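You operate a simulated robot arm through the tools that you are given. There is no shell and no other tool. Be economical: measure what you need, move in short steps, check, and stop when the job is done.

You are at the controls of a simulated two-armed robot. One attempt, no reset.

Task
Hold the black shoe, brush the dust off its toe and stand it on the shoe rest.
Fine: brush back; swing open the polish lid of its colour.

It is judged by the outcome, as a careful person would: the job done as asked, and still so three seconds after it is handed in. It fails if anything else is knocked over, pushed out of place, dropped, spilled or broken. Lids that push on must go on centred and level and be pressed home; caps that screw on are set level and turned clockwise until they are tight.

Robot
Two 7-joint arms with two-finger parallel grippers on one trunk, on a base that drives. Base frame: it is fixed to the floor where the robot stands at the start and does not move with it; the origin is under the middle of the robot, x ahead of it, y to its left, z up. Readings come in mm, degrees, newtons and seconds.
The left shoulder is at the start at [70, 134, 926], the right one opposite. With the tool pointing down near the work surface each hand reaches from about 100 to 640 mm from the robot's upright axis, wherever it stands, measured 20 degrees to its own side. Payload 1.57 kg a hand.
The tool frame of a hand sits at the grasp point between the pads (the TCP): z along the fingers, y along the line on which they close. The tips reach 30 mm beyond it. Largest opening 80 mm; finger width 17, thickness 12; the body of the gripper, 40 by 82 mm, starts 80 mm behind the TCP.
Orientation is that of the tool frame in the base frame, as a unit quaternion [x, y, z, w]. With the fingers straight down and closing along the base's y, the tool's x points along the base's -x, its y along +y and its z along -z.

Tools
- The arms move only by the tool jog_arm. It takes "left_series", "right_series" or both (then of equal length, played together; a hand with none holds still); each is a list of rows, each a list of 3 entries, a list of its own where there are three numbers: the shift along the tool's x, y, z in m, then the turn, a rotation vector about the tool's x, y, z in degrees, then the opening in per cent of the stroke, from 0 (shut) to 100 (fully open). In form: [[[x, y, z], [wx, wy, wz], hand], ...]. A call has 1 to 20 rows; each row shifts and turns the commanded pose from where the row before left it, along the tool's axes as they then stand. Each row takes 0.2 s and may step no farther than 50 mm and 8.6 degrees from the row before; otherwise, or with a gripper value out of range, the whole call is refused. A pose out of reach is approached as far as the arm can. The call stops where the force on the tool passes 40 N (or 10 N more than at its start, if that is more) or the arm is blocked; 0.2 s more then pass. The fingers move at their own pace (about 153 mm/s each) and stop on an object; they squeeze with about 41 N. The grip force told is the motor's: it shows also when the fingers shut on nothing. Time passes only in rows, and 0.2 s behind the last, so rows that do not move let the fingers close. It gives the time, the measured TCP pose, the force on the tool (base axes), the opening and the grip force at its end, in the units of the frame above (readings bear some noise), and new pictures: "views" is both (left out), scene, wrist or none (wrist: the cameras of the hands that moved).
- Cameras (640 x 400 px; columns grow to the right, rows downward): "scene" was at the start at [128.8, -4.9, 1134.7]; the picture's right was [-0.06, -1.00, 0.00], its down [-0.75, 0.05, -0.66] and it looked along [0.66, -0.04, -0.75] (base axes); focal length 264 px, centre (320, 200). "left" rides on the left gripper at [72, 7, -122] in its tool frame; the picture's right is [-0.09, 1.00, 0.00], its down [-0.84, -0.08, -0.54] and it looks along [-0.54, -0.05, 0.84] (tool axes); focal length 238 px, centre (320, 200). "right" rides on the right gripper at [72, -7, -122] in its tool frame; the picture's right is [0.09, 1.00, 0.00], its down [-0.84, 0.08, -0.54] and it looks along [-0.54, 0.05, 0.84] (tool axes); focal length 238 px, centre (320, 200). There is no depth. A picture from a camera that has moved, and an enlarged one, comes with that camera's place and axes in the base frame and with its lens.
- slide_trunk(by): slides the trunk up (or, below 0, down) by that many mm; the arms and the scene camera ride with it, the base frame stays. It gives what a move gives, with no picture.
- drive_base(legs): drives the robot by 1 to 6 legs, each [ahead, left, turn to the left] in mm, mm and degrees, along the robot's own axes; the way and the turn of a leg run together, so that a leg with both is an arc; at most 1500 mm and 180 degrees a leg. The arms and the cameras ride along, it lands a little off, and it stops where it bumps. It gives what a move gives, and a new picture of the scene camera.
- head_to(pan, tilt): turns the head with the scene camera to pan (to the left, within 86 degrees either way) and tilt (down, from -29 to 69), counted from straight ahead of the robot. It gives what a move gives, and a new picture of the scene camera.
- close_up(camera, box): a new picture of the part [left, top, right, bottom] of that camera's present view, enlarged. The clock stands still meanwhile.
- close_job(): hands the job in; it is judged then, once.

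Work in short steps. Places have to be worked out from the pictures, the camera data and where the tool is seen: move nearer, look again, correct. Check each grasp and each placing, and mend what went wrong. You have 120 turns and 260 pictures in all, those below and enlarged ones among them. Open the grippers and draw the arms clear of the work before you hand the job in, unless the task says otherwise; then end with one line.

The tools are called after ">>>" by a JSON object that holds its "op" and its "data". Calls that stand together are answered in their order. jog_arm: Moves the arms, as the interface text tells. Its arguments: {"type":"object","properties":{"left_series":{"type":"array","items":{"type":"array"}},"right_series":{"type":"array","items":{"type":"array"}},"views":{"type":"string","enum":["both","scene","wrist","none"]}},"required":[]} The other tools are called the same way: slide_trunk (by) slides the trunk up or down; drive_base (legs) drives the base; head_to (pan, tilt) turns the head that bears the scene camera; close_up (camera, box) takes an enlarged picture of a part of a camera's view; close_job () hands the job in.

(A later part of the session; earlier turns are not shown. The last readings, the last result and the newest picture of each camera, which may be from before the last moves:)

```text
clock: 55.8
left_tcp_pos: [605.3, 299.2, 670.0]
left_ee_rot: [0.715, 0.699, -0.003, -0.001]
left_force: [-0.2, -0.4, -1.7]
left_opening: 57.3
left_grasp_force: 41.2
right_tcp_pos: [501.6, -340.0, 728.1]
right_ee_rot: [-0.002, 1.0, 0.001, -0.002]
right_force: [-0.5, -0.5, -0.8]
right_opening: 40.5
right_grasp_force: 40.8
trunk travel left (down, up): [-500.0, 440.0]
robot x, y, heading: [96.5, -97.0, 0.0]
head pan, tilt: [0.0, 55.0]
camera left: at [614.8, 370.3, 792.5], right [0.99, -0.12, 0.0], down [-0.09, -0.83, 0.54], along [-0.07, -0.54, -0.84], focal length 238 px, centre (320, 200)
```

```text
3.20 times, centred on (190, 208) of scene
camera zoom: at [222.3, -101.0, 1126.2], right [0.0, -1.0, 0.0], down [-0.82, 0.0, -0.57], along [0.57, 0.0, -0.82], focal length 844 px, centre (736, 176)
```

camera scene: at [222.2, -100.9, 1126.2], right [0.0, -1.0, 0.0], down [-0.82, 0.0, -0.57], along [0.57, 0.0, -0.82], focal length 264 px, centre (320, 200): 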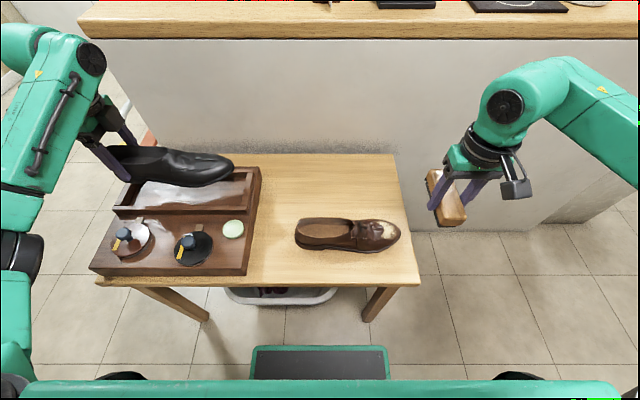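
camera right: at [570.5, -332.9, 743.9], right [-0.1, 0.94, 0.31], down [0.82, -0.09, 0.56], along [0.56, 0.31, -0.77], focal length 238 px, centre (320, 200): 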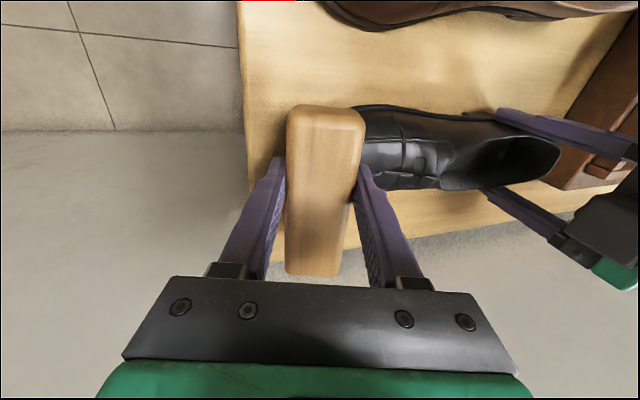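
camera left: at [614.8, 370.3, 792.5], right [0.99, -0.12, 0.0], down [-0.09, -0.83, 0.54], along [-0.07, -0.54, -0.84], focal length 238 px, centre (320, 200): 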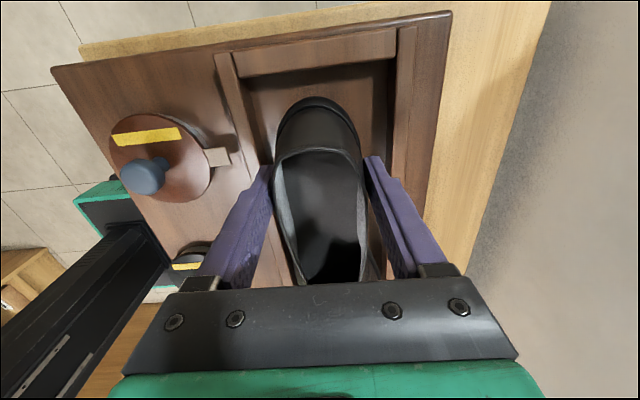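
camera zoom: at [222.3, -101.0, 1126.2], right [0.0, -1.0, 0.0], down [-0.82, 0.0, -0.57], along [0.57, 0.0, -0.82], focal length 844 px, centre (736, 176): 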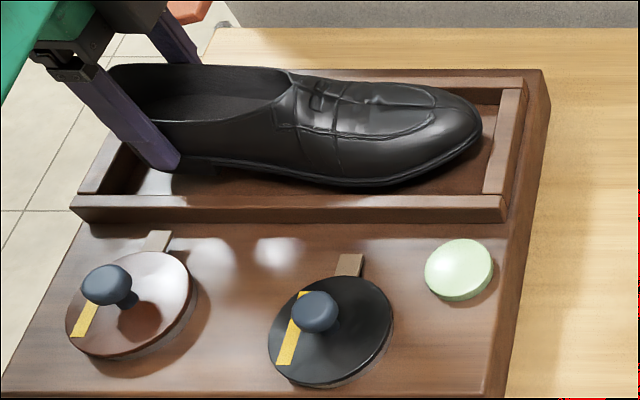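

All clear of the rims. Lower on, 5 then 3 mm steps, until it bears.

>>> {"op": "jog_arm", "data": {"left_series": [[[0, 0, 0.006], [0, 0, 0], 0], [[0, 0, 0.006], [0, 0, 0], 0]], "views": "none"}}

>>> {"op": "jog_arm", "data": {"left_series": [[[0, 0, 0.003], [0, 0, 0], 0], [[0, 0, 0.003], [0, 0, 0], 0]], "views": "none"}}

>>> {"op": "jog_arm", "data": {"left_series": [[[0, 0, 0.003], [0, 0, 0], 0]], "views": "wrist"}}

>>> {"op": "close_up", "data": {"camera": "scene", "box": [90, 145, 290, 270]}}

```text
clock: 56.4
left_tcp_pos: [605.3, 298.6, 658.1]
left_ee_rot: [0.716, 0.698, -0.002, -0.003]
left_force: [-0.8, 0.3, -2.6]
left_opening: 57.3
left_grasp_force: 40.9
right_tcp_pos: [501.9, -340.2, 727.1]
right_ee_rot: [0.0, 1.0, 0.0, -0.002]
right_force: [0.2, 0.2, -1.3]
right_opening: 40.9
right_grasp_force: 41.0
trunk travel left (down, up): [-500.0, 440.0]
robot x, y, heading: [101.2, -102.8, -0.0]
head pan, tilt: [0.0, 55.0]
```

```text
clock: 57.0
left_tcp_pos: [604.1, 298.4, 650.8]
left_ee_rot: [0.715, 0.699, -0.003, -0.001]
left_force: [0.2, -0.3, -3.4]
left_opening: 57.1
left_grasp_force: 40.8
right_tcp_pos: [502.7, -341.1, 726.2]
right_ee_rot: [-0.001, 1.0, 0.0, -0.003]
right_force: [-0.3, 0.2, 0.2]
right_opening: 40.9
right_grasp_force: 41.2
trunk travel left (down, up): [-500.0, 440.0]
robot x, y, heading: [97.9, -99.3, 0.2]
head pan, tilt: [0.0, 55.0]
```

```text
clock: 57.4
left_tcp_pos: [605.6, 299.8, 651.4]
left_ee_rot: [0.715, 0.699, 0.0, 0.0]
left_force: [-2.0, 1.2, 5.6]
left_opening: 57.2
left_grasp_force: 40.9
right_tcp_pos: [502.0, -341.5, 728.9]
right_ee_rot: [-0.001, 1.0, 0.0, 0.0]
right_force: [0.2, -0.7, -1.8]
right_opening: 41.0
right_grasp_force: 40.9
trunk travel left (down, up): [-500.0, 440.0]
robot x, y, heading: [99.3, -102.9, -0.1]
head pan, tilt: [0.0, 55.0]
camera left: at [614.0, 370.7, 772.5], right [0.99, -0.12, 0.0], down [-0.1, -0.83, 0.54], along [-0.06, -0.54, -0.84], focal length 238 px, centre (320, 200)
```

left: 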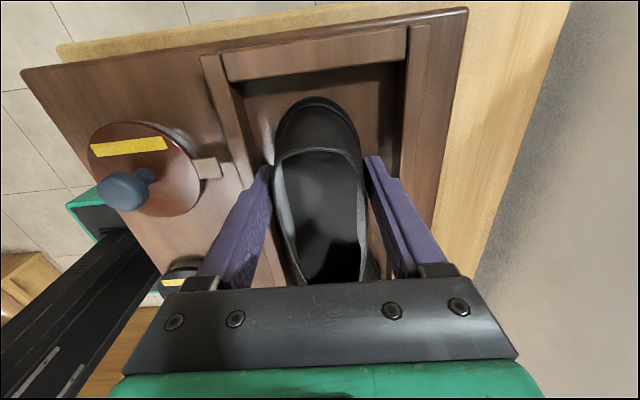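

```text
3.20 times, centred on (190, 208) of scene
camera zoom: at [220.8, -101.4, 1126.5], right [0.0, -1.0, 0.0], down [-0.82, 0.0, -0.57], along [0.57, 0.0, -0.82], focal length 844 px, centre (736, 176)
```

zoom: 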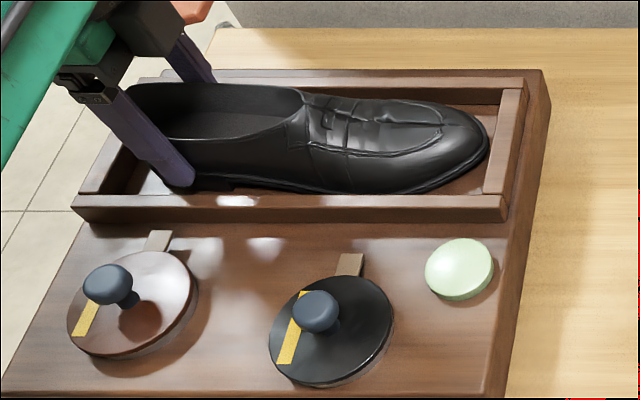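

It bears on the floor of the rest (5.6 N at z 651, as computed). Open only to ~66 mm and rise straight.

>>> {"op": "jog_arm", "data": {"left_series": [[[0, 0, -0.002], [0, 0, 0], 76], [[0, 0, 0], [0, 0, 0], 82], [[0, 0, 0], [0, 0, 0], 82], [[0, 0, -0.02], [0, 0, 0], 82], [[0, 0, -0.04], [0, 0, 0], 82], [[0, 0, -0.04], [0, 0, 0], 82], [[0, 0, -0.04], [0, 0, 0], 82]]}}

>>> {"op": "close_up", "data": {"camera": "scene", "box": [90, 145, 290, 270]}}

```text
clock: 59.0
left_tcp_pos: [602.3, 298.2, 792.2]
left_ee_rot: [0.716, 0.698, -0.002, -0.002]
left_force: [-0.4, -0.7, -0.3]
left_opening: 65.6
left_grasp_force: 0.1
right_tcp_pos: [501.5, -341.1, 728.0]
right_ee_rot: [0.0, 1.0, 0.0, -0.001]
right_force: [0.6, -0.9, -0.9]
right_opening: 41.1
right_grasp_force: 41.1
trunk travel left (down, up): [-500.0, 440.0]
robot x, y, heading: [99.5, -102.5, -0.1]
head pan, tilt: [0.0, 55.0]
camera scene: at [221.3, -101.8, 1126.2], right [0.0, -1.0, 0.0], down [-0.82, 0.0, -0.57], along [0.57, 0.0, -0.82], focal length 264 px, centre (320, 200)
camera left: at [612.7, 369.7, 914.0], right [0.99, -0.12, 0.0], down [-0.09, -0.83, 0.54], along [-0.07, -0.54, -0.84], focal length 238 px, centre (320, 200)
```

scene: 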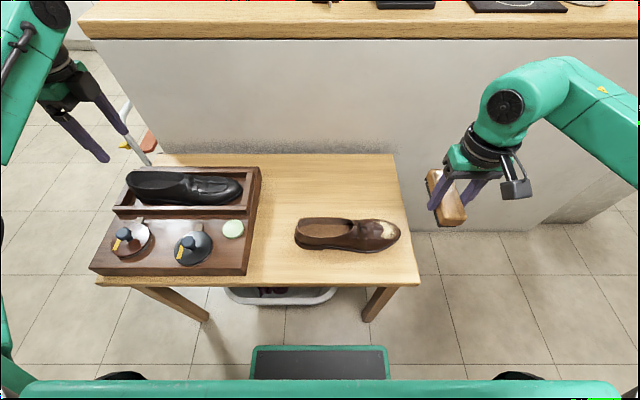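
left: 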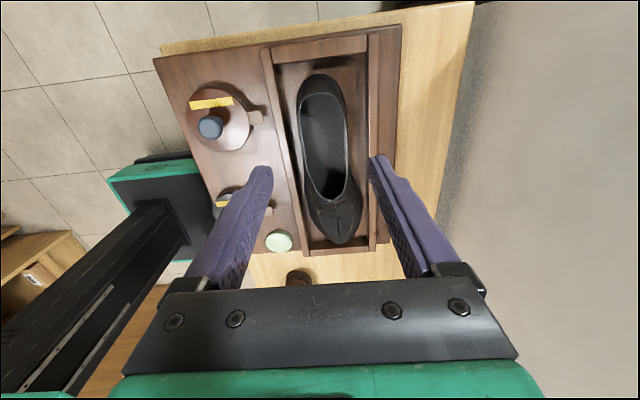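

```text
3.20 times, centred on (190, 208) of scene
camera zoom: at [221.3, -101.8, 1126.2], right [0.0, -1.0, 0.0], down [-0.82, 0.0, -0.57], along [0.57, 0.0, -0.82], focal length 844 px, centre (736, 176)
```

zoom: 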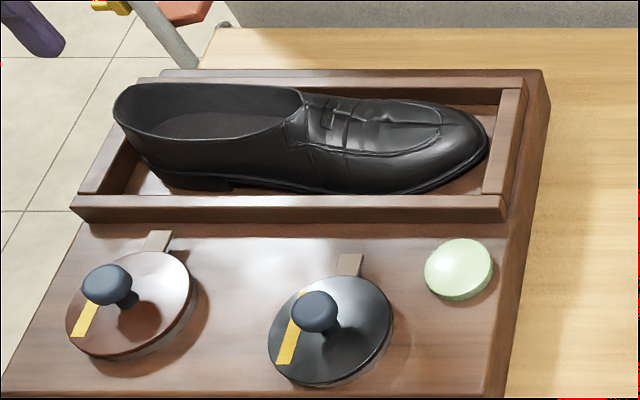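

Shoe stands in the rest. Now return the brush: move above its home at z≈728, restoring the −5.6° yaw.

>>> {"op": "jog_arm", "data": {"right_series": [[[0.0046, 0.0426, 0], [0, 0, 0], 0], [[0.0046, 0.0426, 0], [0, 0, 0], 0], [[0.0046, 0.0426, 0], [0, 0, 0], 0], [[0.0046, 0.0426, 0], [0, 0, 0], 0], [[0.0046, 0.0426, 0], [0, 0, 0], 0], [[0.0046, 0.0426, 0], [0, 0, 0], 0], [[0.0046, 0.0426, 0], [0, 0, 0], 0], [[0.0046, 0.0424, 0], [0, 0, 0], 0], [[0, 0, 0.03], [0, 0, -5.7], 0], [[0, 0, 0.03], [0, 0, 0], 0]]}}

>>> {"op": "close_up", "data": {"camera": "scene", "box": [190, 190, 350, 290]}}

```text
clock: 61.2
left_tcp_pos: [604.2, 298.8, 791.6]
left_ee_rot: [0.715, 0.699, -0.002, -0.002]
left_force: [0.3, -0.6, -0.1]
left_opening: 65.8
left_grasp_force: 0.1
right_tcp_pos: [465.7, 1.8, 666.6]
right_ee_rot: [-0.051, 0.999, 0.0, -0.001]
right_force: [-0.3, 1.2, -0.8]
right_opening: 41.2
right_grasp_force: 40.8
trunk travel left (down, up): [-500.0, 440.0]
robot x, y, heading: [99.1, -99.9, -0.0]
head pan, tilt: [0.0, 55.0]
camera scene: at [222.1, -100.6, 1126.2], right [0.0, -1.0, 0.0], down [-0.82, 0.0, -0.57], along [0.57, 0.0, -0.82], focal length 264 px, centre (320, 200)
camera right: at [395.0, -12.3, 787.9], right [-0.19, 0.98, 0.0], down [0.83, 0.16, 0.54], along [0.53, 0.1, -0.84], focal length 238 px, centre (320, 200)
```

scene: 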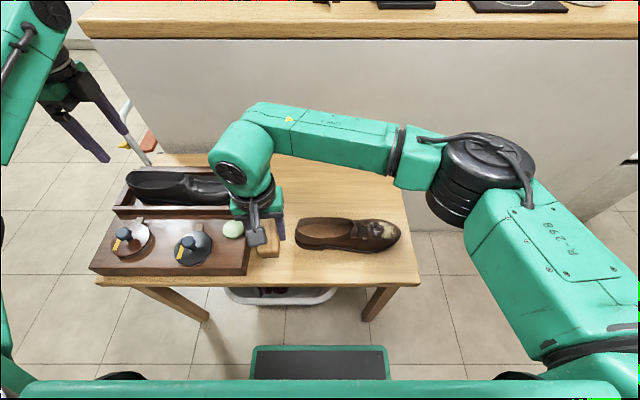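
right: 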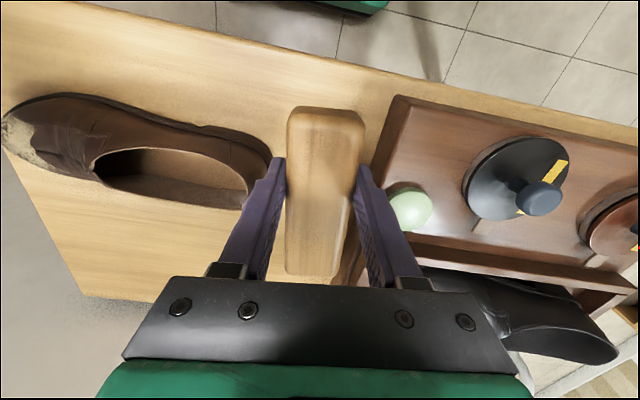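

```text
4.00 times, centred on (270, 240) of scene
camera zoom: at [222.1, -100.6, 1126.2], right [0.0, -1.0, 0.0], down [-0.82, 0.0, -0.57], along [0.57, 0.0, -0.82], focal length 1055 px, centre (520, 40)
```

zoom: 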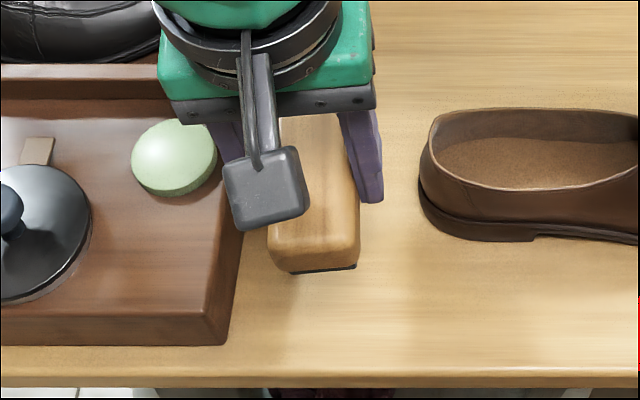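

Brush unslipped. Lower to just above the table, then the last millimetres.

>>> {"op": "jog_arm", "data": {"right_series": [[[0, -0.002, 0.035], [0, 0, 0], 0], [[0, 0, 0.025], [0, 0, 0], 0], [[0, 0, 0.008], [0, 0, 0], 0]], "views": "none"}}

>>> {"op": "jog_arm", "data": {"right_series": [[[0, 0, 0.003], [0, 0, 0], 0], [[0, 0, 0.002], [0, 0, 0], 0]], "views": "none"}}

```text
clock: 62.0
left_tcp_pos: [604.9, 299.9, 792.0]
left_ee_rot: [0.715, 0.699, -0.002, -0.001]
left_force: [0.1, 0.8, 0.9]
left_opening: 65.6
left_grasp_force: 0.0
right_tcp_pos: [467.1, -0.4, 597.9]
right_ee_rot: [-0.05, 0.999, 0.0, -0.001]
right_force: [0.1, -0.3, -1.0]
right_opening: 40.9
right_grasp_force: 40.6
trunk travel left (down, up): [-500.0, 440.0]
robot x, y, heading: [100.1, -96.9, -0.0]
head pan, tilt: [0.0, 55.0]
```

```text
clock: 62.6
left_tcp_pos: [604.9, 299.3, 791.0]
left_ee_rot: [0.715, 0.699, -0.003, -0.002]
left_force: [-0.1, -0.8, 0.0]
left_opening: 65.5
left_grasp_force: 0.0
right_tcp_pos: [464.8, -1.8, 592.6]
right_ee_rot: [-0.05, 0.999, 0.0, -0.001]
right_force: [-0.2, 1.0, -1.5]
right_opening: 41.0
right_grasp_force: 41.2
trunk travel left (down, up): [-500.0, 440.0]
robot x, y, heading: [97.7, -100.8, 0.0]
head pan, tilt: [0.0, 55.0]
```

Not yet bearing; one more millimetre step at a time.

>>> {"op": "jog_arm", "data": {"right_series": [[[0, 0, 0.002], [0, 0, 0], 0]], "views": "none"}}

>>> {"op": "jog_arm", "data": {"right_series": [[[0, 0, 0.001], [0, 0, 0], 0]], "views": "none"}}

```text
clock: 63.0
left_tcp_pos: [604.4, 299.8, 789.8]
left_ee_rot: [0.715, 0.699, -0.003, -0.001]
left_force: [1.0, -0.4, 0.6]
left_opening: 65.6
left_grasp_force: 0.0
right_tcp_pos: [464.1, -1.5, 591.5]
right_ee_rot: [-0.05, 0.999, 0.0, -0.001]
right_force: [0.5, -0.3, -1.4]
right_opening: 40.6
right_grasp_force: 41.0
trunk travel left (down, up): [-500.0, 440.0]
robot x, y, heading: [97.2, -101.5, 0.0]
head pan, tilt: [0.0, 55.0]
```

```text
clock: 63.4
left_tcp_pos: [603.5, 298.7, 791.8]
left_ee_rot: [0.715, 0.699, -0.003, -0.001]
left_force: [0.1, -0.2, -0.8]
left_opening: 65.4
left_grasp_force: 0.1
right_tcp_pos: [466.2, 0.4, 590.2]
right_ee_rot: [-0.05, 0.999, 0.0, -0.001]
right_force: [0.1, -0.2, -0.8]
right_opening: 40.9
right_grasp_force: 41.1
trunk travel left (down, up): [-500.0, 440.0]
robot x, y, heading: [101.0, -101.3, -0.2]
head pan, tilt: [0.0, 55.0]
```

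The brush was pushed up slightly in the grip, so continue down until force shows.

>>> {"op": "jog_arm", "data": {"right_series": [[[0, 0, 0.0015], [0, 0, 0], 0]], "views": "none"}}

>>> {"op": "jog_arm", "data": {"right_series": [[[0, 0, 0.0015], [0, 0, 0], 0]], "views": "none"}}

>>> {"op": "close_up", "data": {"camera": "scene", "box": [220, 220, 320, 290]}}

```text
clock: 63.8
left_tcp_pos: [604.4, 298.3, 792.1]
left_ee_rot: [0.715, 0.699, -0.002, -0.001]
left_force: [0.8, 0.1, 0.3]
left_opening: 65.8
left_grasp_force: 0.1
right_tcp_pos: [465.9, -1.0, 590.6]
right_ee_rot: [-0.05, 0.999, 0.001, -0.001]
right_force: [1.9, -1.4, 12.0]
right_opening: 41.2
right_grasp_force: 41.3
trunk travel left (down, up): [-500.0, 440.0]
robot x, y, heading: [101.3, -102.0, -0.0]
head pan, tilt: [0.0, 55.0]
```

```text
clock: 64.2
left_tcp_pos: [601.6, 297.7, 793.3]
left_ee_rot: [0.716, 0.699, 0.0, 0.0]
left_force: [-0.3, 0.5, 0.3]
left_opening: 65.7
left_grasp_force: 0.1
right_tcp_pos: [465.5, -1.5, 589.9]
right_ee_rot: [-0.049, 0.999, 0.002, 0.001]
right_force: [6.2, -2.3, 31.6]
right_opening: 41.4
right_grasp_force: 40.7
trunk travel left (down, up): [-500.0, 440.0]
robot x, y, heading: [100.8, -96.8, 0.3]
head pan, tilt: [0.0, 55.0]
```

```text
5.71 times, centred on (270, 255) of scene
camera zoom: at [219.5, -102.4, 1127.0], right [0.0, -1.0, 0.0], down [-0.82, 0.0, -0.58], along [0.58, 0.0, -0.82], focal length 1507 px, centre (606, -114)
```

zoom: 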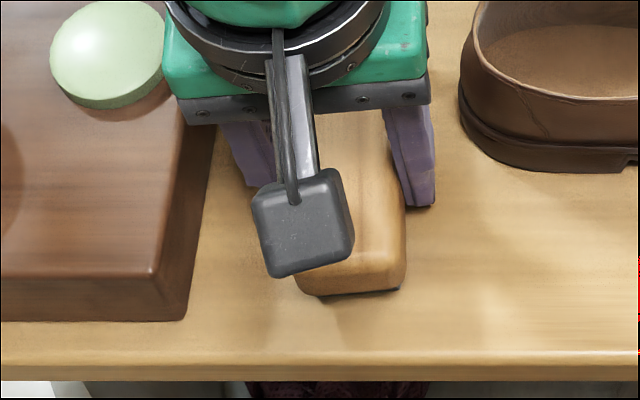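

On the table. Ease up 3 mm, open to 56 mm, and rise straight.

>>> {"op": "jog_arm", "data": {"right_series": [[[0, 0, -0.003], [0, 0, 0], 0], [[0, 0, 0], [0, 0, 0], 60], [[0, 0, 0], [0, 0, 0], 70], [[0, 0, 0], [0, 0, 0], 70], [[0, 0, -0.03], [0, 0, 0], 70], [[0, 0, -0.045], [0, 0, 0], 70], [[0, 0, -0.045], [0, 0, 0], 70], [[0, 0, -0.03], [0, 0, 0], 70]], "views": "wrist"}}

```text
clock: 66.0
left_tcp_pos: [604.3, 299.2, 790.3]
left_ee_rot: [0.715, 0.699, -0.002, 0.0]
left_force: [1.0, -0.2, 0.2]
left_opening: 65.5
left_grasp_force: 0.0
right_tcp_pos: [462.8, -1.6, 741.6]
right_ee_rot: [-0.051, 0.999, 0.0, 0.0]
right_force: [0.7, -0.1, 0.2]
right_opening: 56.3
right_grasp_force: 0.1
trunk travel left (down, up): [-500.0, 440.0]
robot x, y, heading: [101.0, -99.3, 0.1]
head pan, tilt: [0.0, 55.0]
camera right: at [392.8, -15.4, 861.6], right [-0.19, 0.98, 0.0], down [0.83, 0.16, 0.54], along [0.53, 0.1, -0.84], focal length 238 px, centre (320, 200)
```

right: 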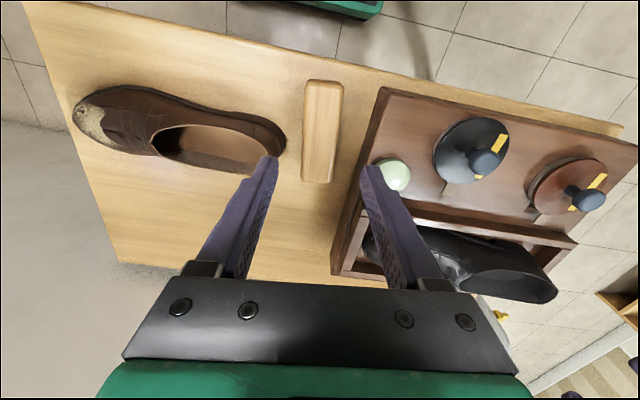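

Brush is back in place. I withdraw the right hand and bring the left hand, turned back, above the black tin.

>>> {"op": "jog_arm", "data": {"right_series": [[[0, -0.03, 0], [0, 0, 0], 70], [[0, -0.03, 0], [0, 0, 0], 70], [[0, -0.03, 0], [0, 0, 0], 70], [[0, -0.03, 0], [0, 0, 0], 70], [[0, -0.03, 0], [0, 0, 0], 70], [[0, -0.03, 0], [0, 0, 0], 70], [[0, -0.03, 0], [0, 0, 0], 70], [[0, -0.03, 0], [0, 0, 0], 70], [[0, -0.03, 0], [0, 0, 0], 70], [[0, 0, 0], [0, 0, 0], 70], [[0, 0, 0], [0, 0, 0], 70], [[0, 0, 0], [0, 0, 0], 70], [[0, 0, 0], [0, 0, 0], 70], [[0, 0, 0], [0, 0, 0], 70], [[0, 0, 0], [0, 0, 0], 70], [[0, 0, 0], [0, 0, 0], 70]], "left_series": [[[0, 0, 0], [0, 0, -8.3], 82], [[0, 0, 0], [0, 0, -8.3], 82], [[0, 0, 0], [0, 0, -8.3], 82], [[0, 0, 0], [0, 0, -8.3], 82], [[0, 0, 0], [0, 0, -8.3], 82], [[0, 0, 0], [0, 0, -8.3], 82], [[0, 0, 0], [0, 0, -8.3], 82], [[0, 0, 0], [0, 0, -8.3], 82], [[0, 0, 0], [0, 0, -8.3], 82], [[0, 0, 0], [0, 0, -8.3], 82], [[0, 0, 0], [0, 0, -8.3], 82], [[0.03, -0.028, 0.008], [0, 0, 0], 82], [[0.03, -0.028, 0.008], [0, 0, 0], 82], [[0.03, -0.028, 0.008], [0, 0, 0], 82], [[0.03, -0.028, 0.008], [0, 0, 0], 82], [[0.03, -0.028, 0.008], [0, 0, 0], 82]]}}

>>> {"op": "close_up", "data": {"camera": "left", "box": [220, 60, 460, 210]}}

>>> {"op": "close_up", "data": {"camera": "scene", "box": [140, 210, 268, 290]}}

```text
clock: 69.4
left_tcp_pos: [453.8, 158.3, 750.4]
left_ee_rot: [-0.001, 1.0, 0.0, -0.002]
left_force: [0.8, -0.5, 0.8]
left_opening: 65.6
left_grasp_force: 0.1
right_tcp_pos: [492.1, -270.2, 741.0]
right_ee_rot: [-0.049, 0.999, 0.0, 0.0]
right_force: [0.0, 0.1, 0.3]
right_opening: 55.9
right_grasp_force: 0.1
trunk travel left (down, up): [-500.0, 440.0]
robot x, y, heading: [95.9, -102.6, 0.1]
head pan, tilt: [0.0, 55.0]
camera scene: at [221.0, -101.6, 1126.3], right [0.0, -1.0, 0.0], down [-0.82, 0.0, -0.57], along [0.57, 0.0, -0.82], focal length 264 px, centre (320, 200)
camera right: at [420.7, -283.4, 862.2], right [-0.19, 0.98, 0.0], down [0.83, 0.16, 0.54], along [0.53, 0.1, -0.84], focal length 238 px, centre (320, 200)
camera left: at [383.0, 163.6, 873.3], right [0.09, 1.0, 0.0], down [0.84, -0.08, 0.54], along [0.54, -0.05, -0.84], focal length 238 px, centre (320, 200)
```

scene: 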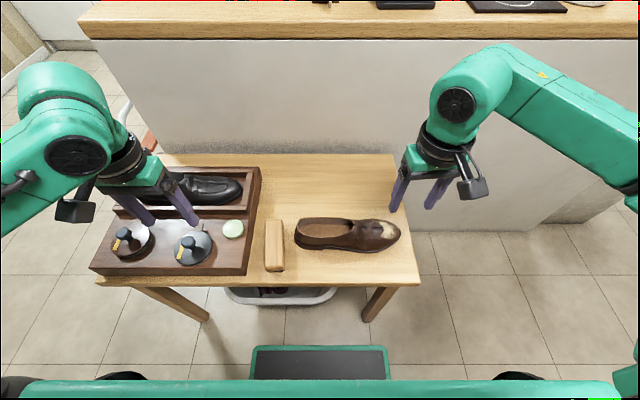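
right: 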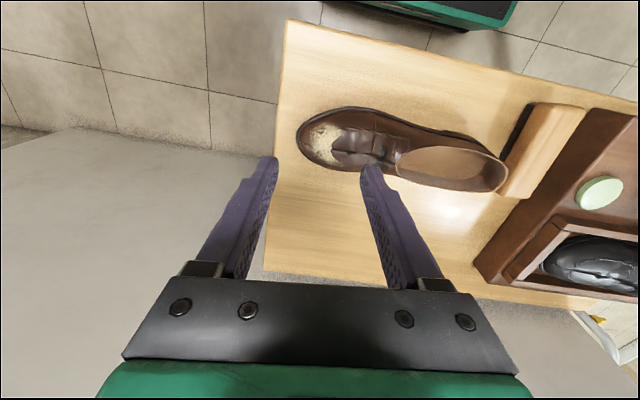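
left: 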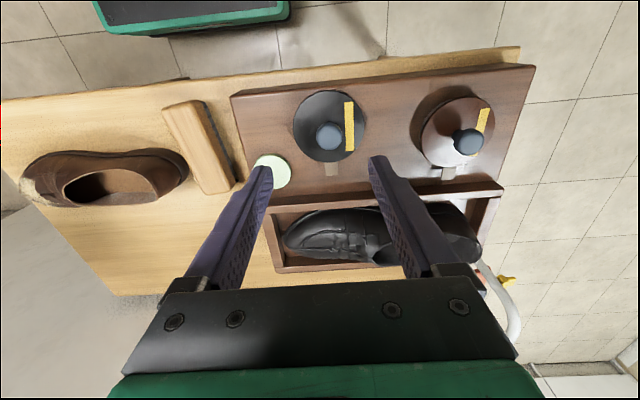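

```text
2.67 times, centred on (340, 135) of left
camera zoom: at [383.0, 163.6, 873.3], right [0.09, 1.0, 0.0], down [0.84, -0.08, 0.54], along [0.54, -0.05, -0.84], focal length 636 px, centre (267, 373)
```

zoom: 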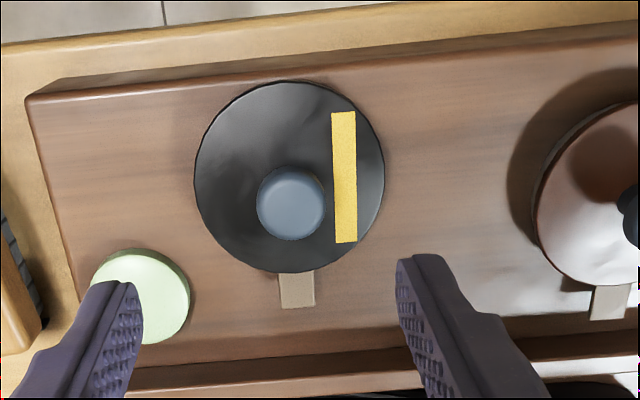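

```text
5.00 times, centred on (204, 250) of scene
camera zoom: at [221.0, -101.6, 1126.3], right [0.0, -1.0, 0.0], down [-0.82, 0.0, -0.57], along [0.57, 0.0, -0.82], focal length 1319 px, centre (900, -50)
```

zoom: 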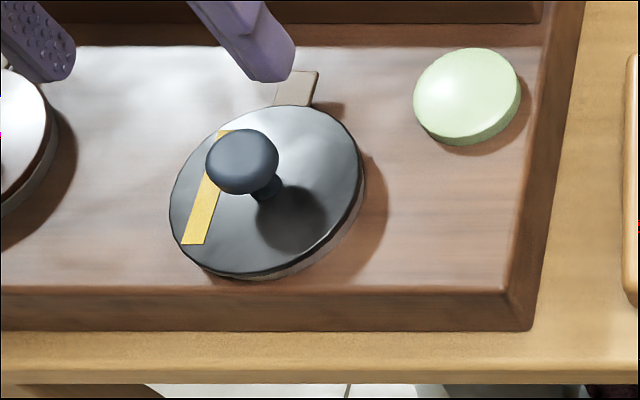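

Knob centre triangulates to ≈(459, 166, 639), lid surface z≈613, lid ø≈77, hinge tab on the far (+x) side at x≈497. Approach above the knob with a 50 mm opening.

>>> {"op": "jog_arm", "data": {"left_series": [[[-0.0052, 0.0074, 0.03], [0, 0, 0], 62], [[0, 0, 0.03], [0, 0, 0], 62], [[0, 0, 0], [0, 0, 0], 62]]}}

>>> {"op": "close_up", "data": {"camera": "left", "box": [200, 40, 460, 203]}}

```text
clock: 70.2
left_tcp_pos: [459.7, 165.6, 690.9]
left_ee_rot: [0.0, 1.0, 0.0, -0.002]
left_force: [0.8, 0.8, 0.4]
left_opening: 49.7
left_grasp_force: 0.0
right_tcp_pos: [492.3, -269.2, 740.7]
right_ee_rot: [-0.051, 0.999, 0.0, -0.002]
right_force: [0.5, 0.2, 0.1]
right_opening: 55.9
right_grasp_force: 0.1
trunk travel left (down, up): [-500.0, 440.0]
robot x, y, heading: [100.6, -100.2, 0.2]
head pan, tilt: [0.0, 55.0]
camera scene: at [221.6, -101.3, 1126.3], right [0.0, -1.0, 0.0], down [-0.82, 0.0, -0.57], along [0.57, 0.0, -0.82], focal length 264 px, centre (320, 200)
camera left: at [388.4, 172.0, 814.0], right [0.09, 1.0, 0.0], down [0.84, -0.08, 0.54], along [0.54, -0.05, -0.84], focal length 238 px, centre (320, 200)
```

scene: 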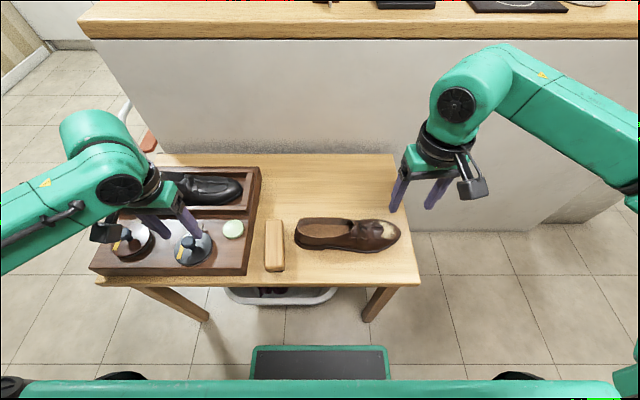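
left: 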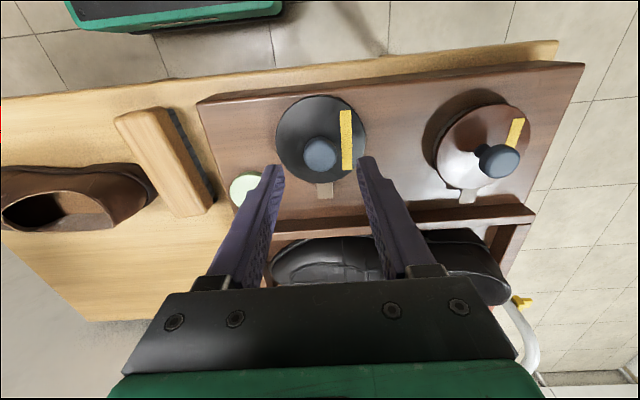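

```text
2.45 times, centred on (330, 122) of left
camera zoom: at [388.4, 172.0, 814.0], right [0.09, 1.0, 0.0], down [0.84, -0.08, 0.54], along [0.54, -0.05, -0.84], focal length 585 px, centre (296, 393)
```

zoom: 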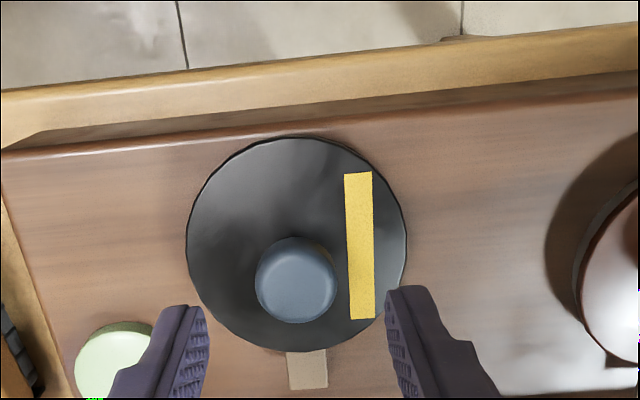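

Knob confirmed at (459, 166). Descend to z 647 and close.

>>> {"op": "jog_arm", "data": {"left_series": [[[0, 0, 0.03], [0, 0, 0], 62], [[0, 0, 0.014], [0, 0, 0], 62], [[0, 0, 0], [0, 0, 0], 50], [[0, 0, 0], [0, 0, 0], 40], [[0, 0, 0], [0, 0, 0], 20], [[0, 0, 0], [0, 0, 0], 0], [[0, 0, 0], [0, 0, 0], 0]]}}

>>> {"op": "close_up", "data": {"camera": "scene", "box": [140, 200, 268, 280]}}

```text
clock: 71.8
left_tcp_pos: [458.9, 166.9, 647.1]
left_ee_rot: [0.0, 1.0, -0.001, -0.003]
left_force: [-0.1, 2.3, -0.9]
left_opening: 24.9
left_grasp_force: 37.1
right_tcp_pos: [492.0, -269.1, 741.0]
right_ee_rot: [-0.05, 0.999, 0.0, -0.001]
right_force: [-0.1, -0.4, 0.1]
right_opening: 56.0
right_grasp_force: 0.0
trunk travel left (down, up): [-500.0, 440.0]
robot x, y, heading: [100.1, -100.5, -0.1]
head pan, tilt: [0.0, 55.0]
camera scene: at [221.8, -100.8, 1126.2], right [0.0, -1.0, 0.0], down [-0.82, 0.0, -0.57], along [0.57, 0.0, -0.82], focal length 264 px, centre (320, 200)
camera left: at [388.2, 172.3, 769.9], right [0.09, 1.0, 0.0], down [0.84, -0.08, 0.54], along [0.54, -0.05, -0.84], focal length 238 px, centre (320, 200)
```

scene: 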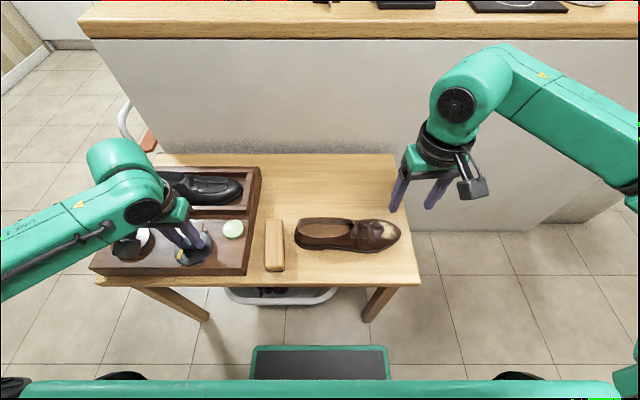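
left: 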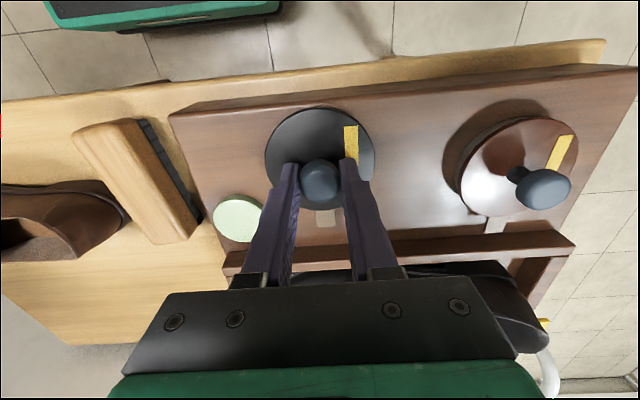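

```text
5.00 times, centred on (204, 240) of scene
camera zoom: at [221.8, -100.8, 1126.2], right [0.0, -1.0, 0.0], down [-0.82, 0.0, -0.57], along [0.57, 0.0, -0.82], focal length 1319 px, centre (900, 0)
```

zoom: 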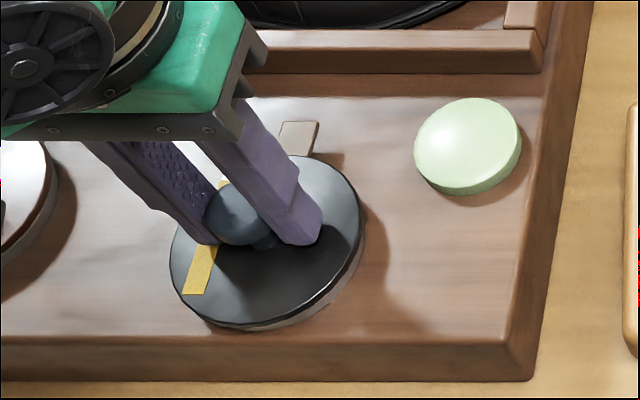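

Knob held (25 mm). Test hypothesis of a hinge along y at x≈497, z≈612: rotate 8° about it in two small rows and read force.

>>> {"op": "jog_arm", "data": {"left_series": [[[-0.0026, 0, -0.0025], [0, 4, 0], 0], [[-0.0026, 0, -0.0025], [0, 4, 0], 0], [[0, 0, 0], [0, 0, 0], 0]], "views": "wrist"}}

>>> {"op": "close_up", "data": {"camera": "scene", "box": [140, 200, 268, 280]}}

```text
clock: 72.6
left_tcp_pos: [462.9, 166.1, 649.9]
left_ee_rot: [0.001, 0.997, -0.002, -0.076]
left_force: [-15.2, -1.1, -21.0]
left_opening: 24.8
left_grasp_force: 36.6
right_tcp_pos: [492.3, -269.3, 740.6]
right_ee_rot: [-0.05, 0.999, -0.001, -0.001]
right_force: [-0.5, 0.7, -0.4]
right_opening: 55.9
right_grasp_force: 0.1
trunk travel left (down, up): [-500.0, 440.0]
robot x, y, heading: [99.0, -108.1, 0.1]
head pan, tilt: [0.0, 55.0]
camera left: at [411.2, 173.0, 782.6], right [0.09, 1.0, -0.02], down [0.91, -0.08, 0.41], along [0.41, -0.05, -0.91], focal length 238 px, centre (320, 200)
```

left: 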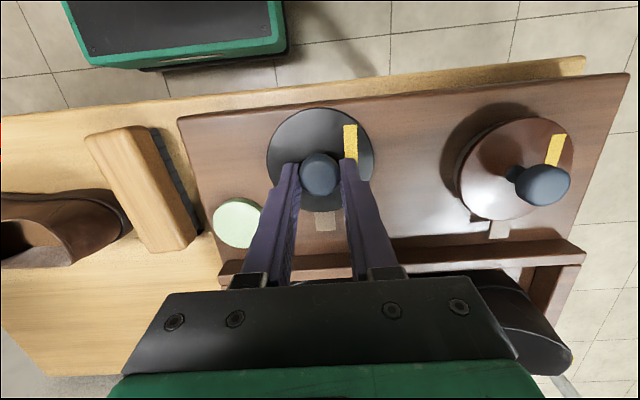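

```text
5.00 times, centred on (204, 240) of scene
camera zoom: at [221.6, -99.5, 1126.0], right [0.0, -1.0, 0.0], down [-0.82, 0.0, -0.57], along [0.57, 0.0, -0.82], focal length 1319 px, centre (900, 0)
```

zoom: 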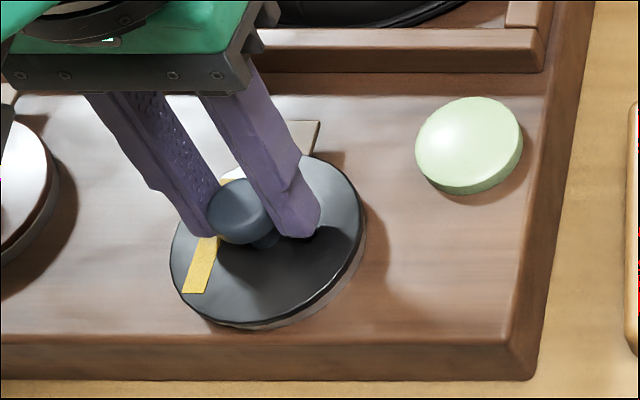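

It resists (−15, −21 N) without lifting: not hinged there; the tab may be the thumb lift with the hinge opposite. Go back to the start pose and read the force.

>>> {"op": "jog_arm", "data": {"left_series": [[[0.0024, 0, 0.0027], [0, -4, 0], 0], [[0.0025, 0, 0.0026], [0, -4, 0], 0], [[0, 0, 0], [0, 0, 0], 0]], "views": "none"}}

>>> {"op": "close_up", "data": {"camera": "left", "box": [240, 90, 400, 240]}}

>>> {"op": "close_up", "data": {"camera": "right", "box": [520, 90, 640, 240]}}

```text
clock: 73.4
left_tcp_pos: [462.9, 165.7, 651.2]
left_ee_rot: [0.0, 1.0, 0.001, 0.005]
left_force: [8.8, 4.5, 24.5]
left_opening: 25.1
left_grasp_force: 36.3
right_tcp_pos: [491.9, -270.4, 742.2]
right_ee_rot: [-0.05, 0.999, 0.001, 0.0]
right_force: [0.1, 0.8, 0.5]
right_opening: 55.6
right_grasp_force: 0.0
trunk travel left (down, up): [-500.0, 440.0]
robot x, y, heading: [99.7, -102.5, -0.0]
head pan, tilt: [0.0, 55.0]
```

```text
2.67 times, centred on (320, 165) of left
camera zoom: at [389.8, 171.6, 773.2], right [0.09, 1.0, 0.0], down [0.83, -0.08, 0.55], along [0.55, -0.05, -0.84], focal length 636 px, centre (320, 293)
```

zoom: 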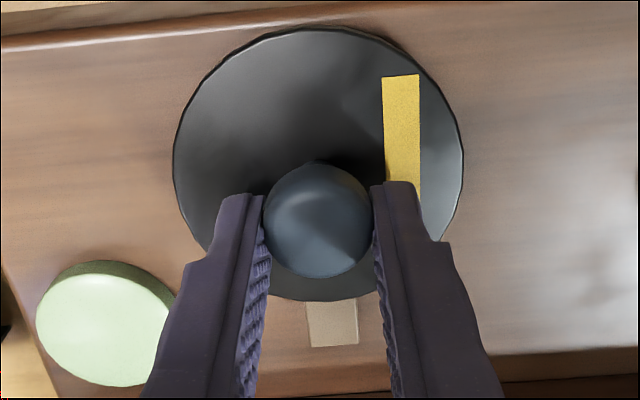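

```text
2.67 times, centred on (580, 165) of right
camera zoom: at [420.5, -284.1, 862.6], right [-0.19, 0.98, 0.0], down [0.83, 0.16, 0.54], along [0.53, 0.1, -0.84], focal length 636 px, centre (-373, 293)
```

zoom: 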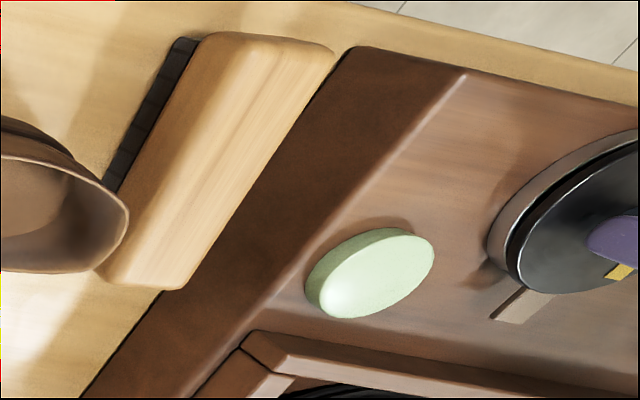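

Tab triangulates at lid level (z 613, x to 514): it is the lid's thumb lift, so the hinge is on the near side (x≈418). Release, re-centre on the knob and grip again.

>>> {"op": "jog_arm", "data": {"left_series": [[[0, 0, 0], [0, 0, 0], 50], [[0, 0, 0], [0, 0, 0], 50], [[0, 0, 0], [0, 0, 0], 50]], "views": "none"}}

```text
clock: 74.2
left_tcp_pos: [461.6, 166.3, 647.2]
left_ee_rot: [0.0, 1.0, -0.001, -0.003]
left_force: [-0.2, 0.2, -0.1]
left_opening: 40.0
left_grasp_force: 0.0
right_tcp_pos: [490.7, -269.4, 741.3]
right_ee_rot: [-0.051, 0.999, 0.0, -0.001]
right_force: [0.5, -0.4, 0.6]
right_opening: 56.0
right_grasp_force: 0.2
trunk travel left (down, up): [-500.0, 440.0]
robot x, y, heading: [94.9, -103.0, 0.1]
head pan, tilt: [0.0, 55.0]
```

Now grip at (459, 166, 646) and try 8° about the near hinge (up and towards the robot).

>>> {"op": "jog_arm", "data": {"left_series": [[[0.0022, 0, 0.001], [0, 0, 0], 50], [[0, 0, 0], [0, 0, 0], 20], [[0, 0, 0], [0, 0, 0], 0], [[0, 0, 0], [0, 0, 0], 0], [[0.0029, 0, -0.0028], [0, -4, 0], 0], [[0.0029, 0, -0.0028], [0, -4, 0], 0], [[0, 0, 0], [0, 0, 0], 0]], "views": "wrist"}}

>>> {"op": "close_up", "data": {"camera": "scene", "box": [140, 200, 268, 280]}}

```text
clock: 75.8
left_tcp_pos: [453.3, 167.4, 650.8]
left_ee_rot: [0.0, 0.998, -0.002, 0.067]
left_force: [11.3, 1.8, -20.5]
left_opening: 24.7
left_grasp_force: 36.0
right_tcp_pos: [494.5, -268.2, 740.3]
right_ee_rot: [-0.05, 0.999, 0.0, -0.003]
right_force: [-0.2, 1.0, 0.1]
right_opening: 56.1
right_grasp_force: 0.1
trunk travel left (down, up): [-500.0, 440.0]
robot x, y, heading: [99.6, -101.8, 0.3]
head pan, tilt: [0.0, 55.0]
camera left: at [366.9, 174.5, 761.5], right [0.09, 1.0, 0.01], down [0.76, -0.08, 0.65], along [0.65, -0.05, -0.76], focal length 238 px, centre (320, 200)
```

left: 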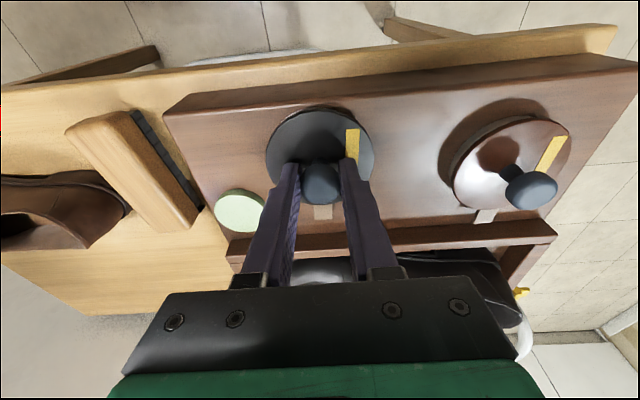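

```text
5.00 times, centred on (204, 240) of scene
camera zoom: at [225.8, -99.2, 1125.5], right [0.0, -1.0, 0.0], down [-0.82, 0.0, -0.57], along [0.57, 0.0, -0.82], focal length 1319 px, centre (900, 0)
```

zoom: 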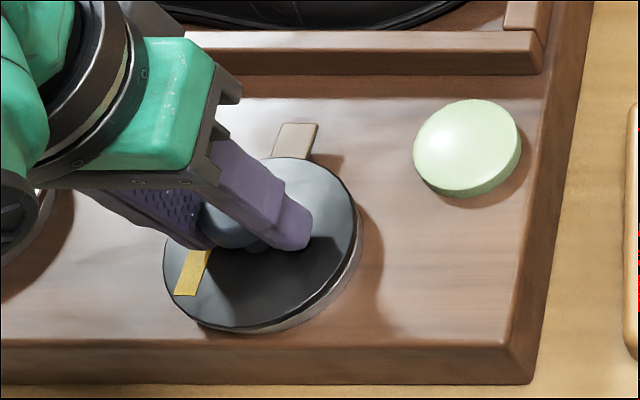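

The lid shifted sideways (+y) by ~3 mm about the tab end — so it swings horizontally on a vertical pivot at the tab. I release, straighten the hand, and look at the lid.

>>> {"op": "jog_arm", "data": {"left_series": [[[0, 0, 0], [0, 0, 0], 55], [[0, 0, 0], [0, 0, 0], 55], [[-0.005, 0, -0.02], [0, 4, 0], 55], [[0, 0, -0.03], [0, 4, 0], 62]], "views": "wrist"}}

>>> {"op": "close_up", "data": {"camera": "scene", "box": [140, 200, 268, 280]}}

>>> {"op": "close_up", "data": {"camera": "left", "box": [220, 60, 460, 210]}}

```text
clock: 76.8
left_tcp_pos: [451.6, 166.7, 701.2]
left_ee_rot: [0.001, 1.0, 0.0, -0.002]
left_force: [-0.7, 0.5, -0.8]
left_opening: 49.8
left_grasp_force: 0.1
right_tcp_pos: [492.0, -269.4, 741.2]
right_ee_rot: [-0.049, 0.999, 0.0, 0.0]
right_force: [0.1, -0.6, -0.1]
right_opening: 56.0
right_grasp_force: 0.1
trunk travel left (down, up): [-500.0, 440.0]
robot x, y, heading: [100.7, -99.9, 0.0]
head pan, tilt: [0.0, 55.0]
camera left: at [381.1, 174.0, 823.8], right [0.09, 1.0, 0.0], down [0.84, -0.08, 0.54], along [0.53, -0.05, -0.84], focal length 238 px, centre (320, 200)
```

left: 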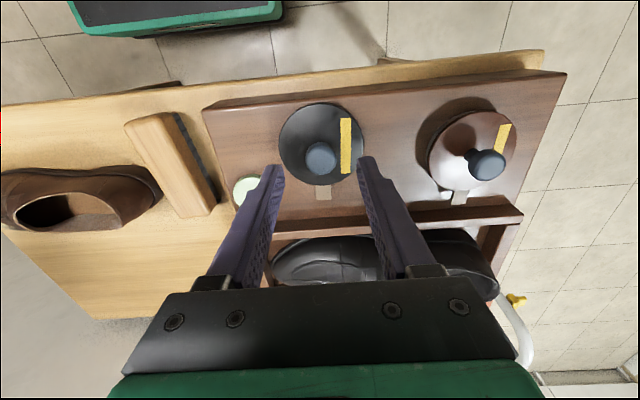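

```text
5.00 times, centred on (204, 240) of scene
camera zoom: at [221.8, -101.4, 1126.2], right [0.0, -1.0, 0.0], down [-0.82, 0.0, -0.57], along [0.57, 0.0, -0.82], focal length 1319 px, centre (900, 0)
```

zoom: 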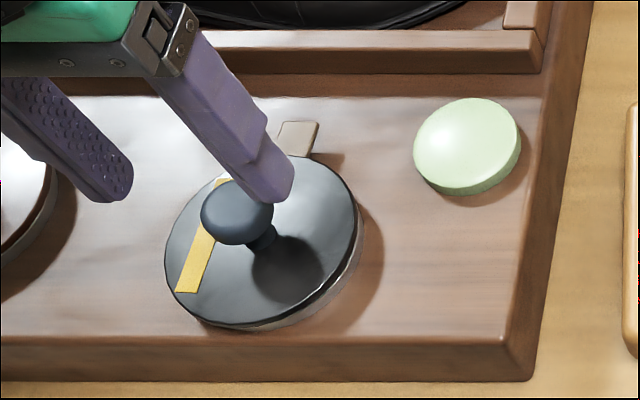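

```text
2.67 times, centred on (340, 135) of left
camera zoom: at [381.1, 174.0, 823.8], right [0.09, 1.0, 0.0], down [0.84, -0.08, 0.54], along [0.53, -0.05, -0.84], focal length 636 px, centre (267, 373)
```

zoom: 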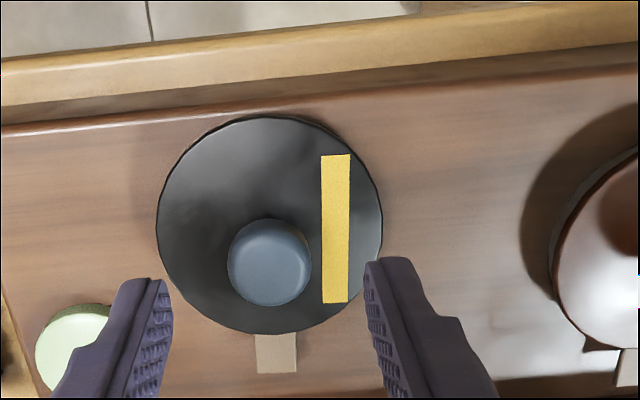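

Compared views: lid turned ≈2° clockwise with zero shift near x≈507–515: vertical pivot at the tab. The −y side is obstructed by the green disc, +y is clear, so I grip the knob and swing it clockwise (+y), first 16°.

>>> {"op": "jog_arm", "data": {"left_series": [[[-0.0054, 0.0005, 0.03], [0, 0, 0], 62], [[0, 0, 0.0235], [0, 0, 0], 55], [[0, 0, 0], [0, 0, 0], 30], [[0, 0, 0], [0, 0, 0], 0], [[0, 0, 0], [0, 0, 0], 0], [[-0.0002, 0.0035, 0], [0, 0, 4], 0], [[-0.0002, 0.0035, 0], [0, 0, 4], 0], [[-0.0002, 0.0035, 0], [0, 0, 4], 0], [[-0.0002, 0.0035, 0], [0, 0, 4], 0]], "views": "wrist"}}

>>> {"op": "close_up", "data": {"camera": "scene", "box": [140, 200, 268, 280]}}

```text
clock: 78.8
left_tcp_pos: [459.7, 181.3, 649.0]
left_ee_rot: [0.14, 0.99, 0.001, -0.001]
left_force: [-1.7, 5.4, 13.8]
left_opening: 25.0
left_grasp_force: 36.1
right_tcp_pos: [492.0, -269.2, 741.3]
right_ee_rot: [-0.051, 0.999, 0.001, 0.0]
right_force: [1.3, -0.4, -0.1]
right_opening: 56.0
right_grasp_force: 0.0
trunk travel left (down, up): [-500.0, 440.0]
robot x, y, heading: [99.7, -101.9, -0.2]
head pan, tilt: [0.0, 55.0]
camera left: at [392.0, 206.6, 771.9], right [0.36, 0.93, 0.0], down [0.78, -0.31, 0.54], along [0.5, -0.2, -0.84], focal length 238 px, centre (320, 200)
```

left: 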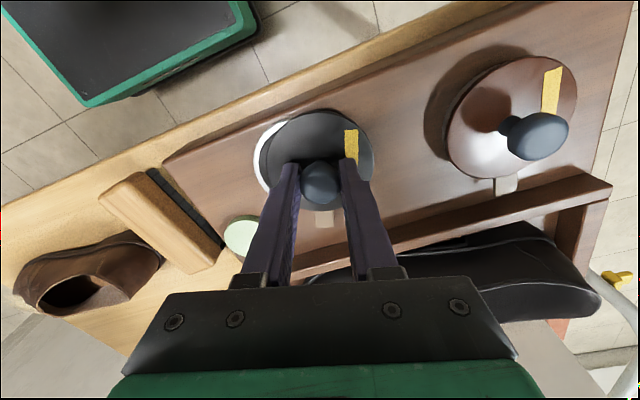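

```text
5.00 times, centred on (204, 240) of scene
camera zoom: at [220.1, -101.4, 1126.6], right [0.0, -1.0, 0.0], down [-0.82, 0.0, -0.57], along [0.57, 0.0, -0.82], focal length 1319 px, centre (900, 0)
```

zoom: 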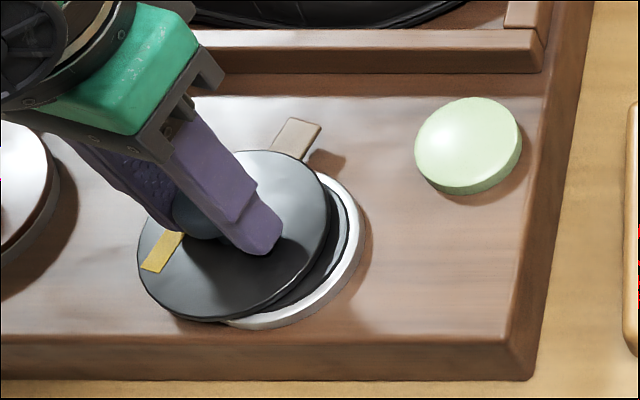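

The lid swings open horizontally, uncovering the tin. Continue a further 35°, with a slight relief upward.

>>> {"op": "jog_arm", "data": {"left_series": [[[-0.0003, 0.0061, -0.0015], [0, 0, 7], 0], [[-0.0004, 0.0061, 0], [0, 0, 7], 0], [[-0.0004, 0.0061, 0], [0, 0, 7], 0], [[-0.0004, 0.0061, 0], [0, 0, 7], 0], [[-0.0004, 0.0061, 0], [0, 0, 7], 0]], "views": "wrist"}}

>>> {"op": "close_up", "data": {"camera": "scene", "box": [120, 190, 268, 280]}}

```text
clock: 80.0
left_tcp_pos: [475.7, 204.9, 649.7]
left_ee_rot: [0.432, 0.902, -0.002, -0.002]
left_force: [-3.7, 2.3, -1.9]
left_opening: 24.6
left_grasp_force: 36.8
right_tcp_pos: [492.1, -269.6, 741.9]
right_ee_rot: [-0.049, 0.999, 0.0, 0.0]
right_force: [-0.1, 0.3, -0.4]
right_opening: 55.8
right_grasp_force: 0.1
trunk travel left (down, up): [-500.0, 440.0]
robot x, y, heading: [99.2, -103.2, -0.1]
head pan, tilt: [0.0, 55.0]
camera left: at [437.0, 265.9, 771.8], right [0.83, 0.55, -0.01], down [0.47, -0.7, 0.54], along [0.29, -0.45, -0.84], focal length 238 px, centre (320, 200)
```

left: 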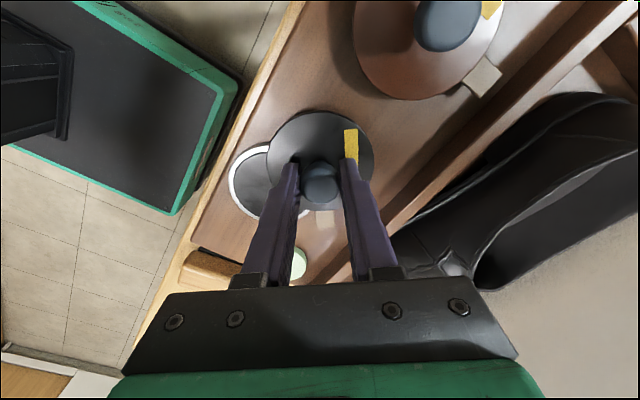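

```text
4.32 times, centred on (194, 235) of scene
camera zoom: at [221.3, -101.0, 1126.3], right [0.0, -1.0, 0.0], down [-0.82, 0.0, -0.57], along [0.57, 0.0, -0.82], focal length 1140 px, centre (865, 49)
```

zoom: 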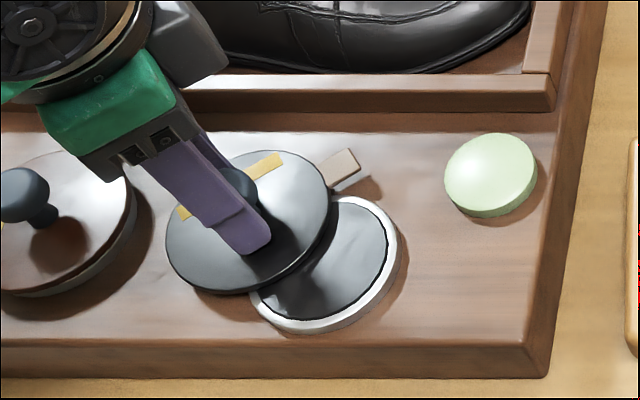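

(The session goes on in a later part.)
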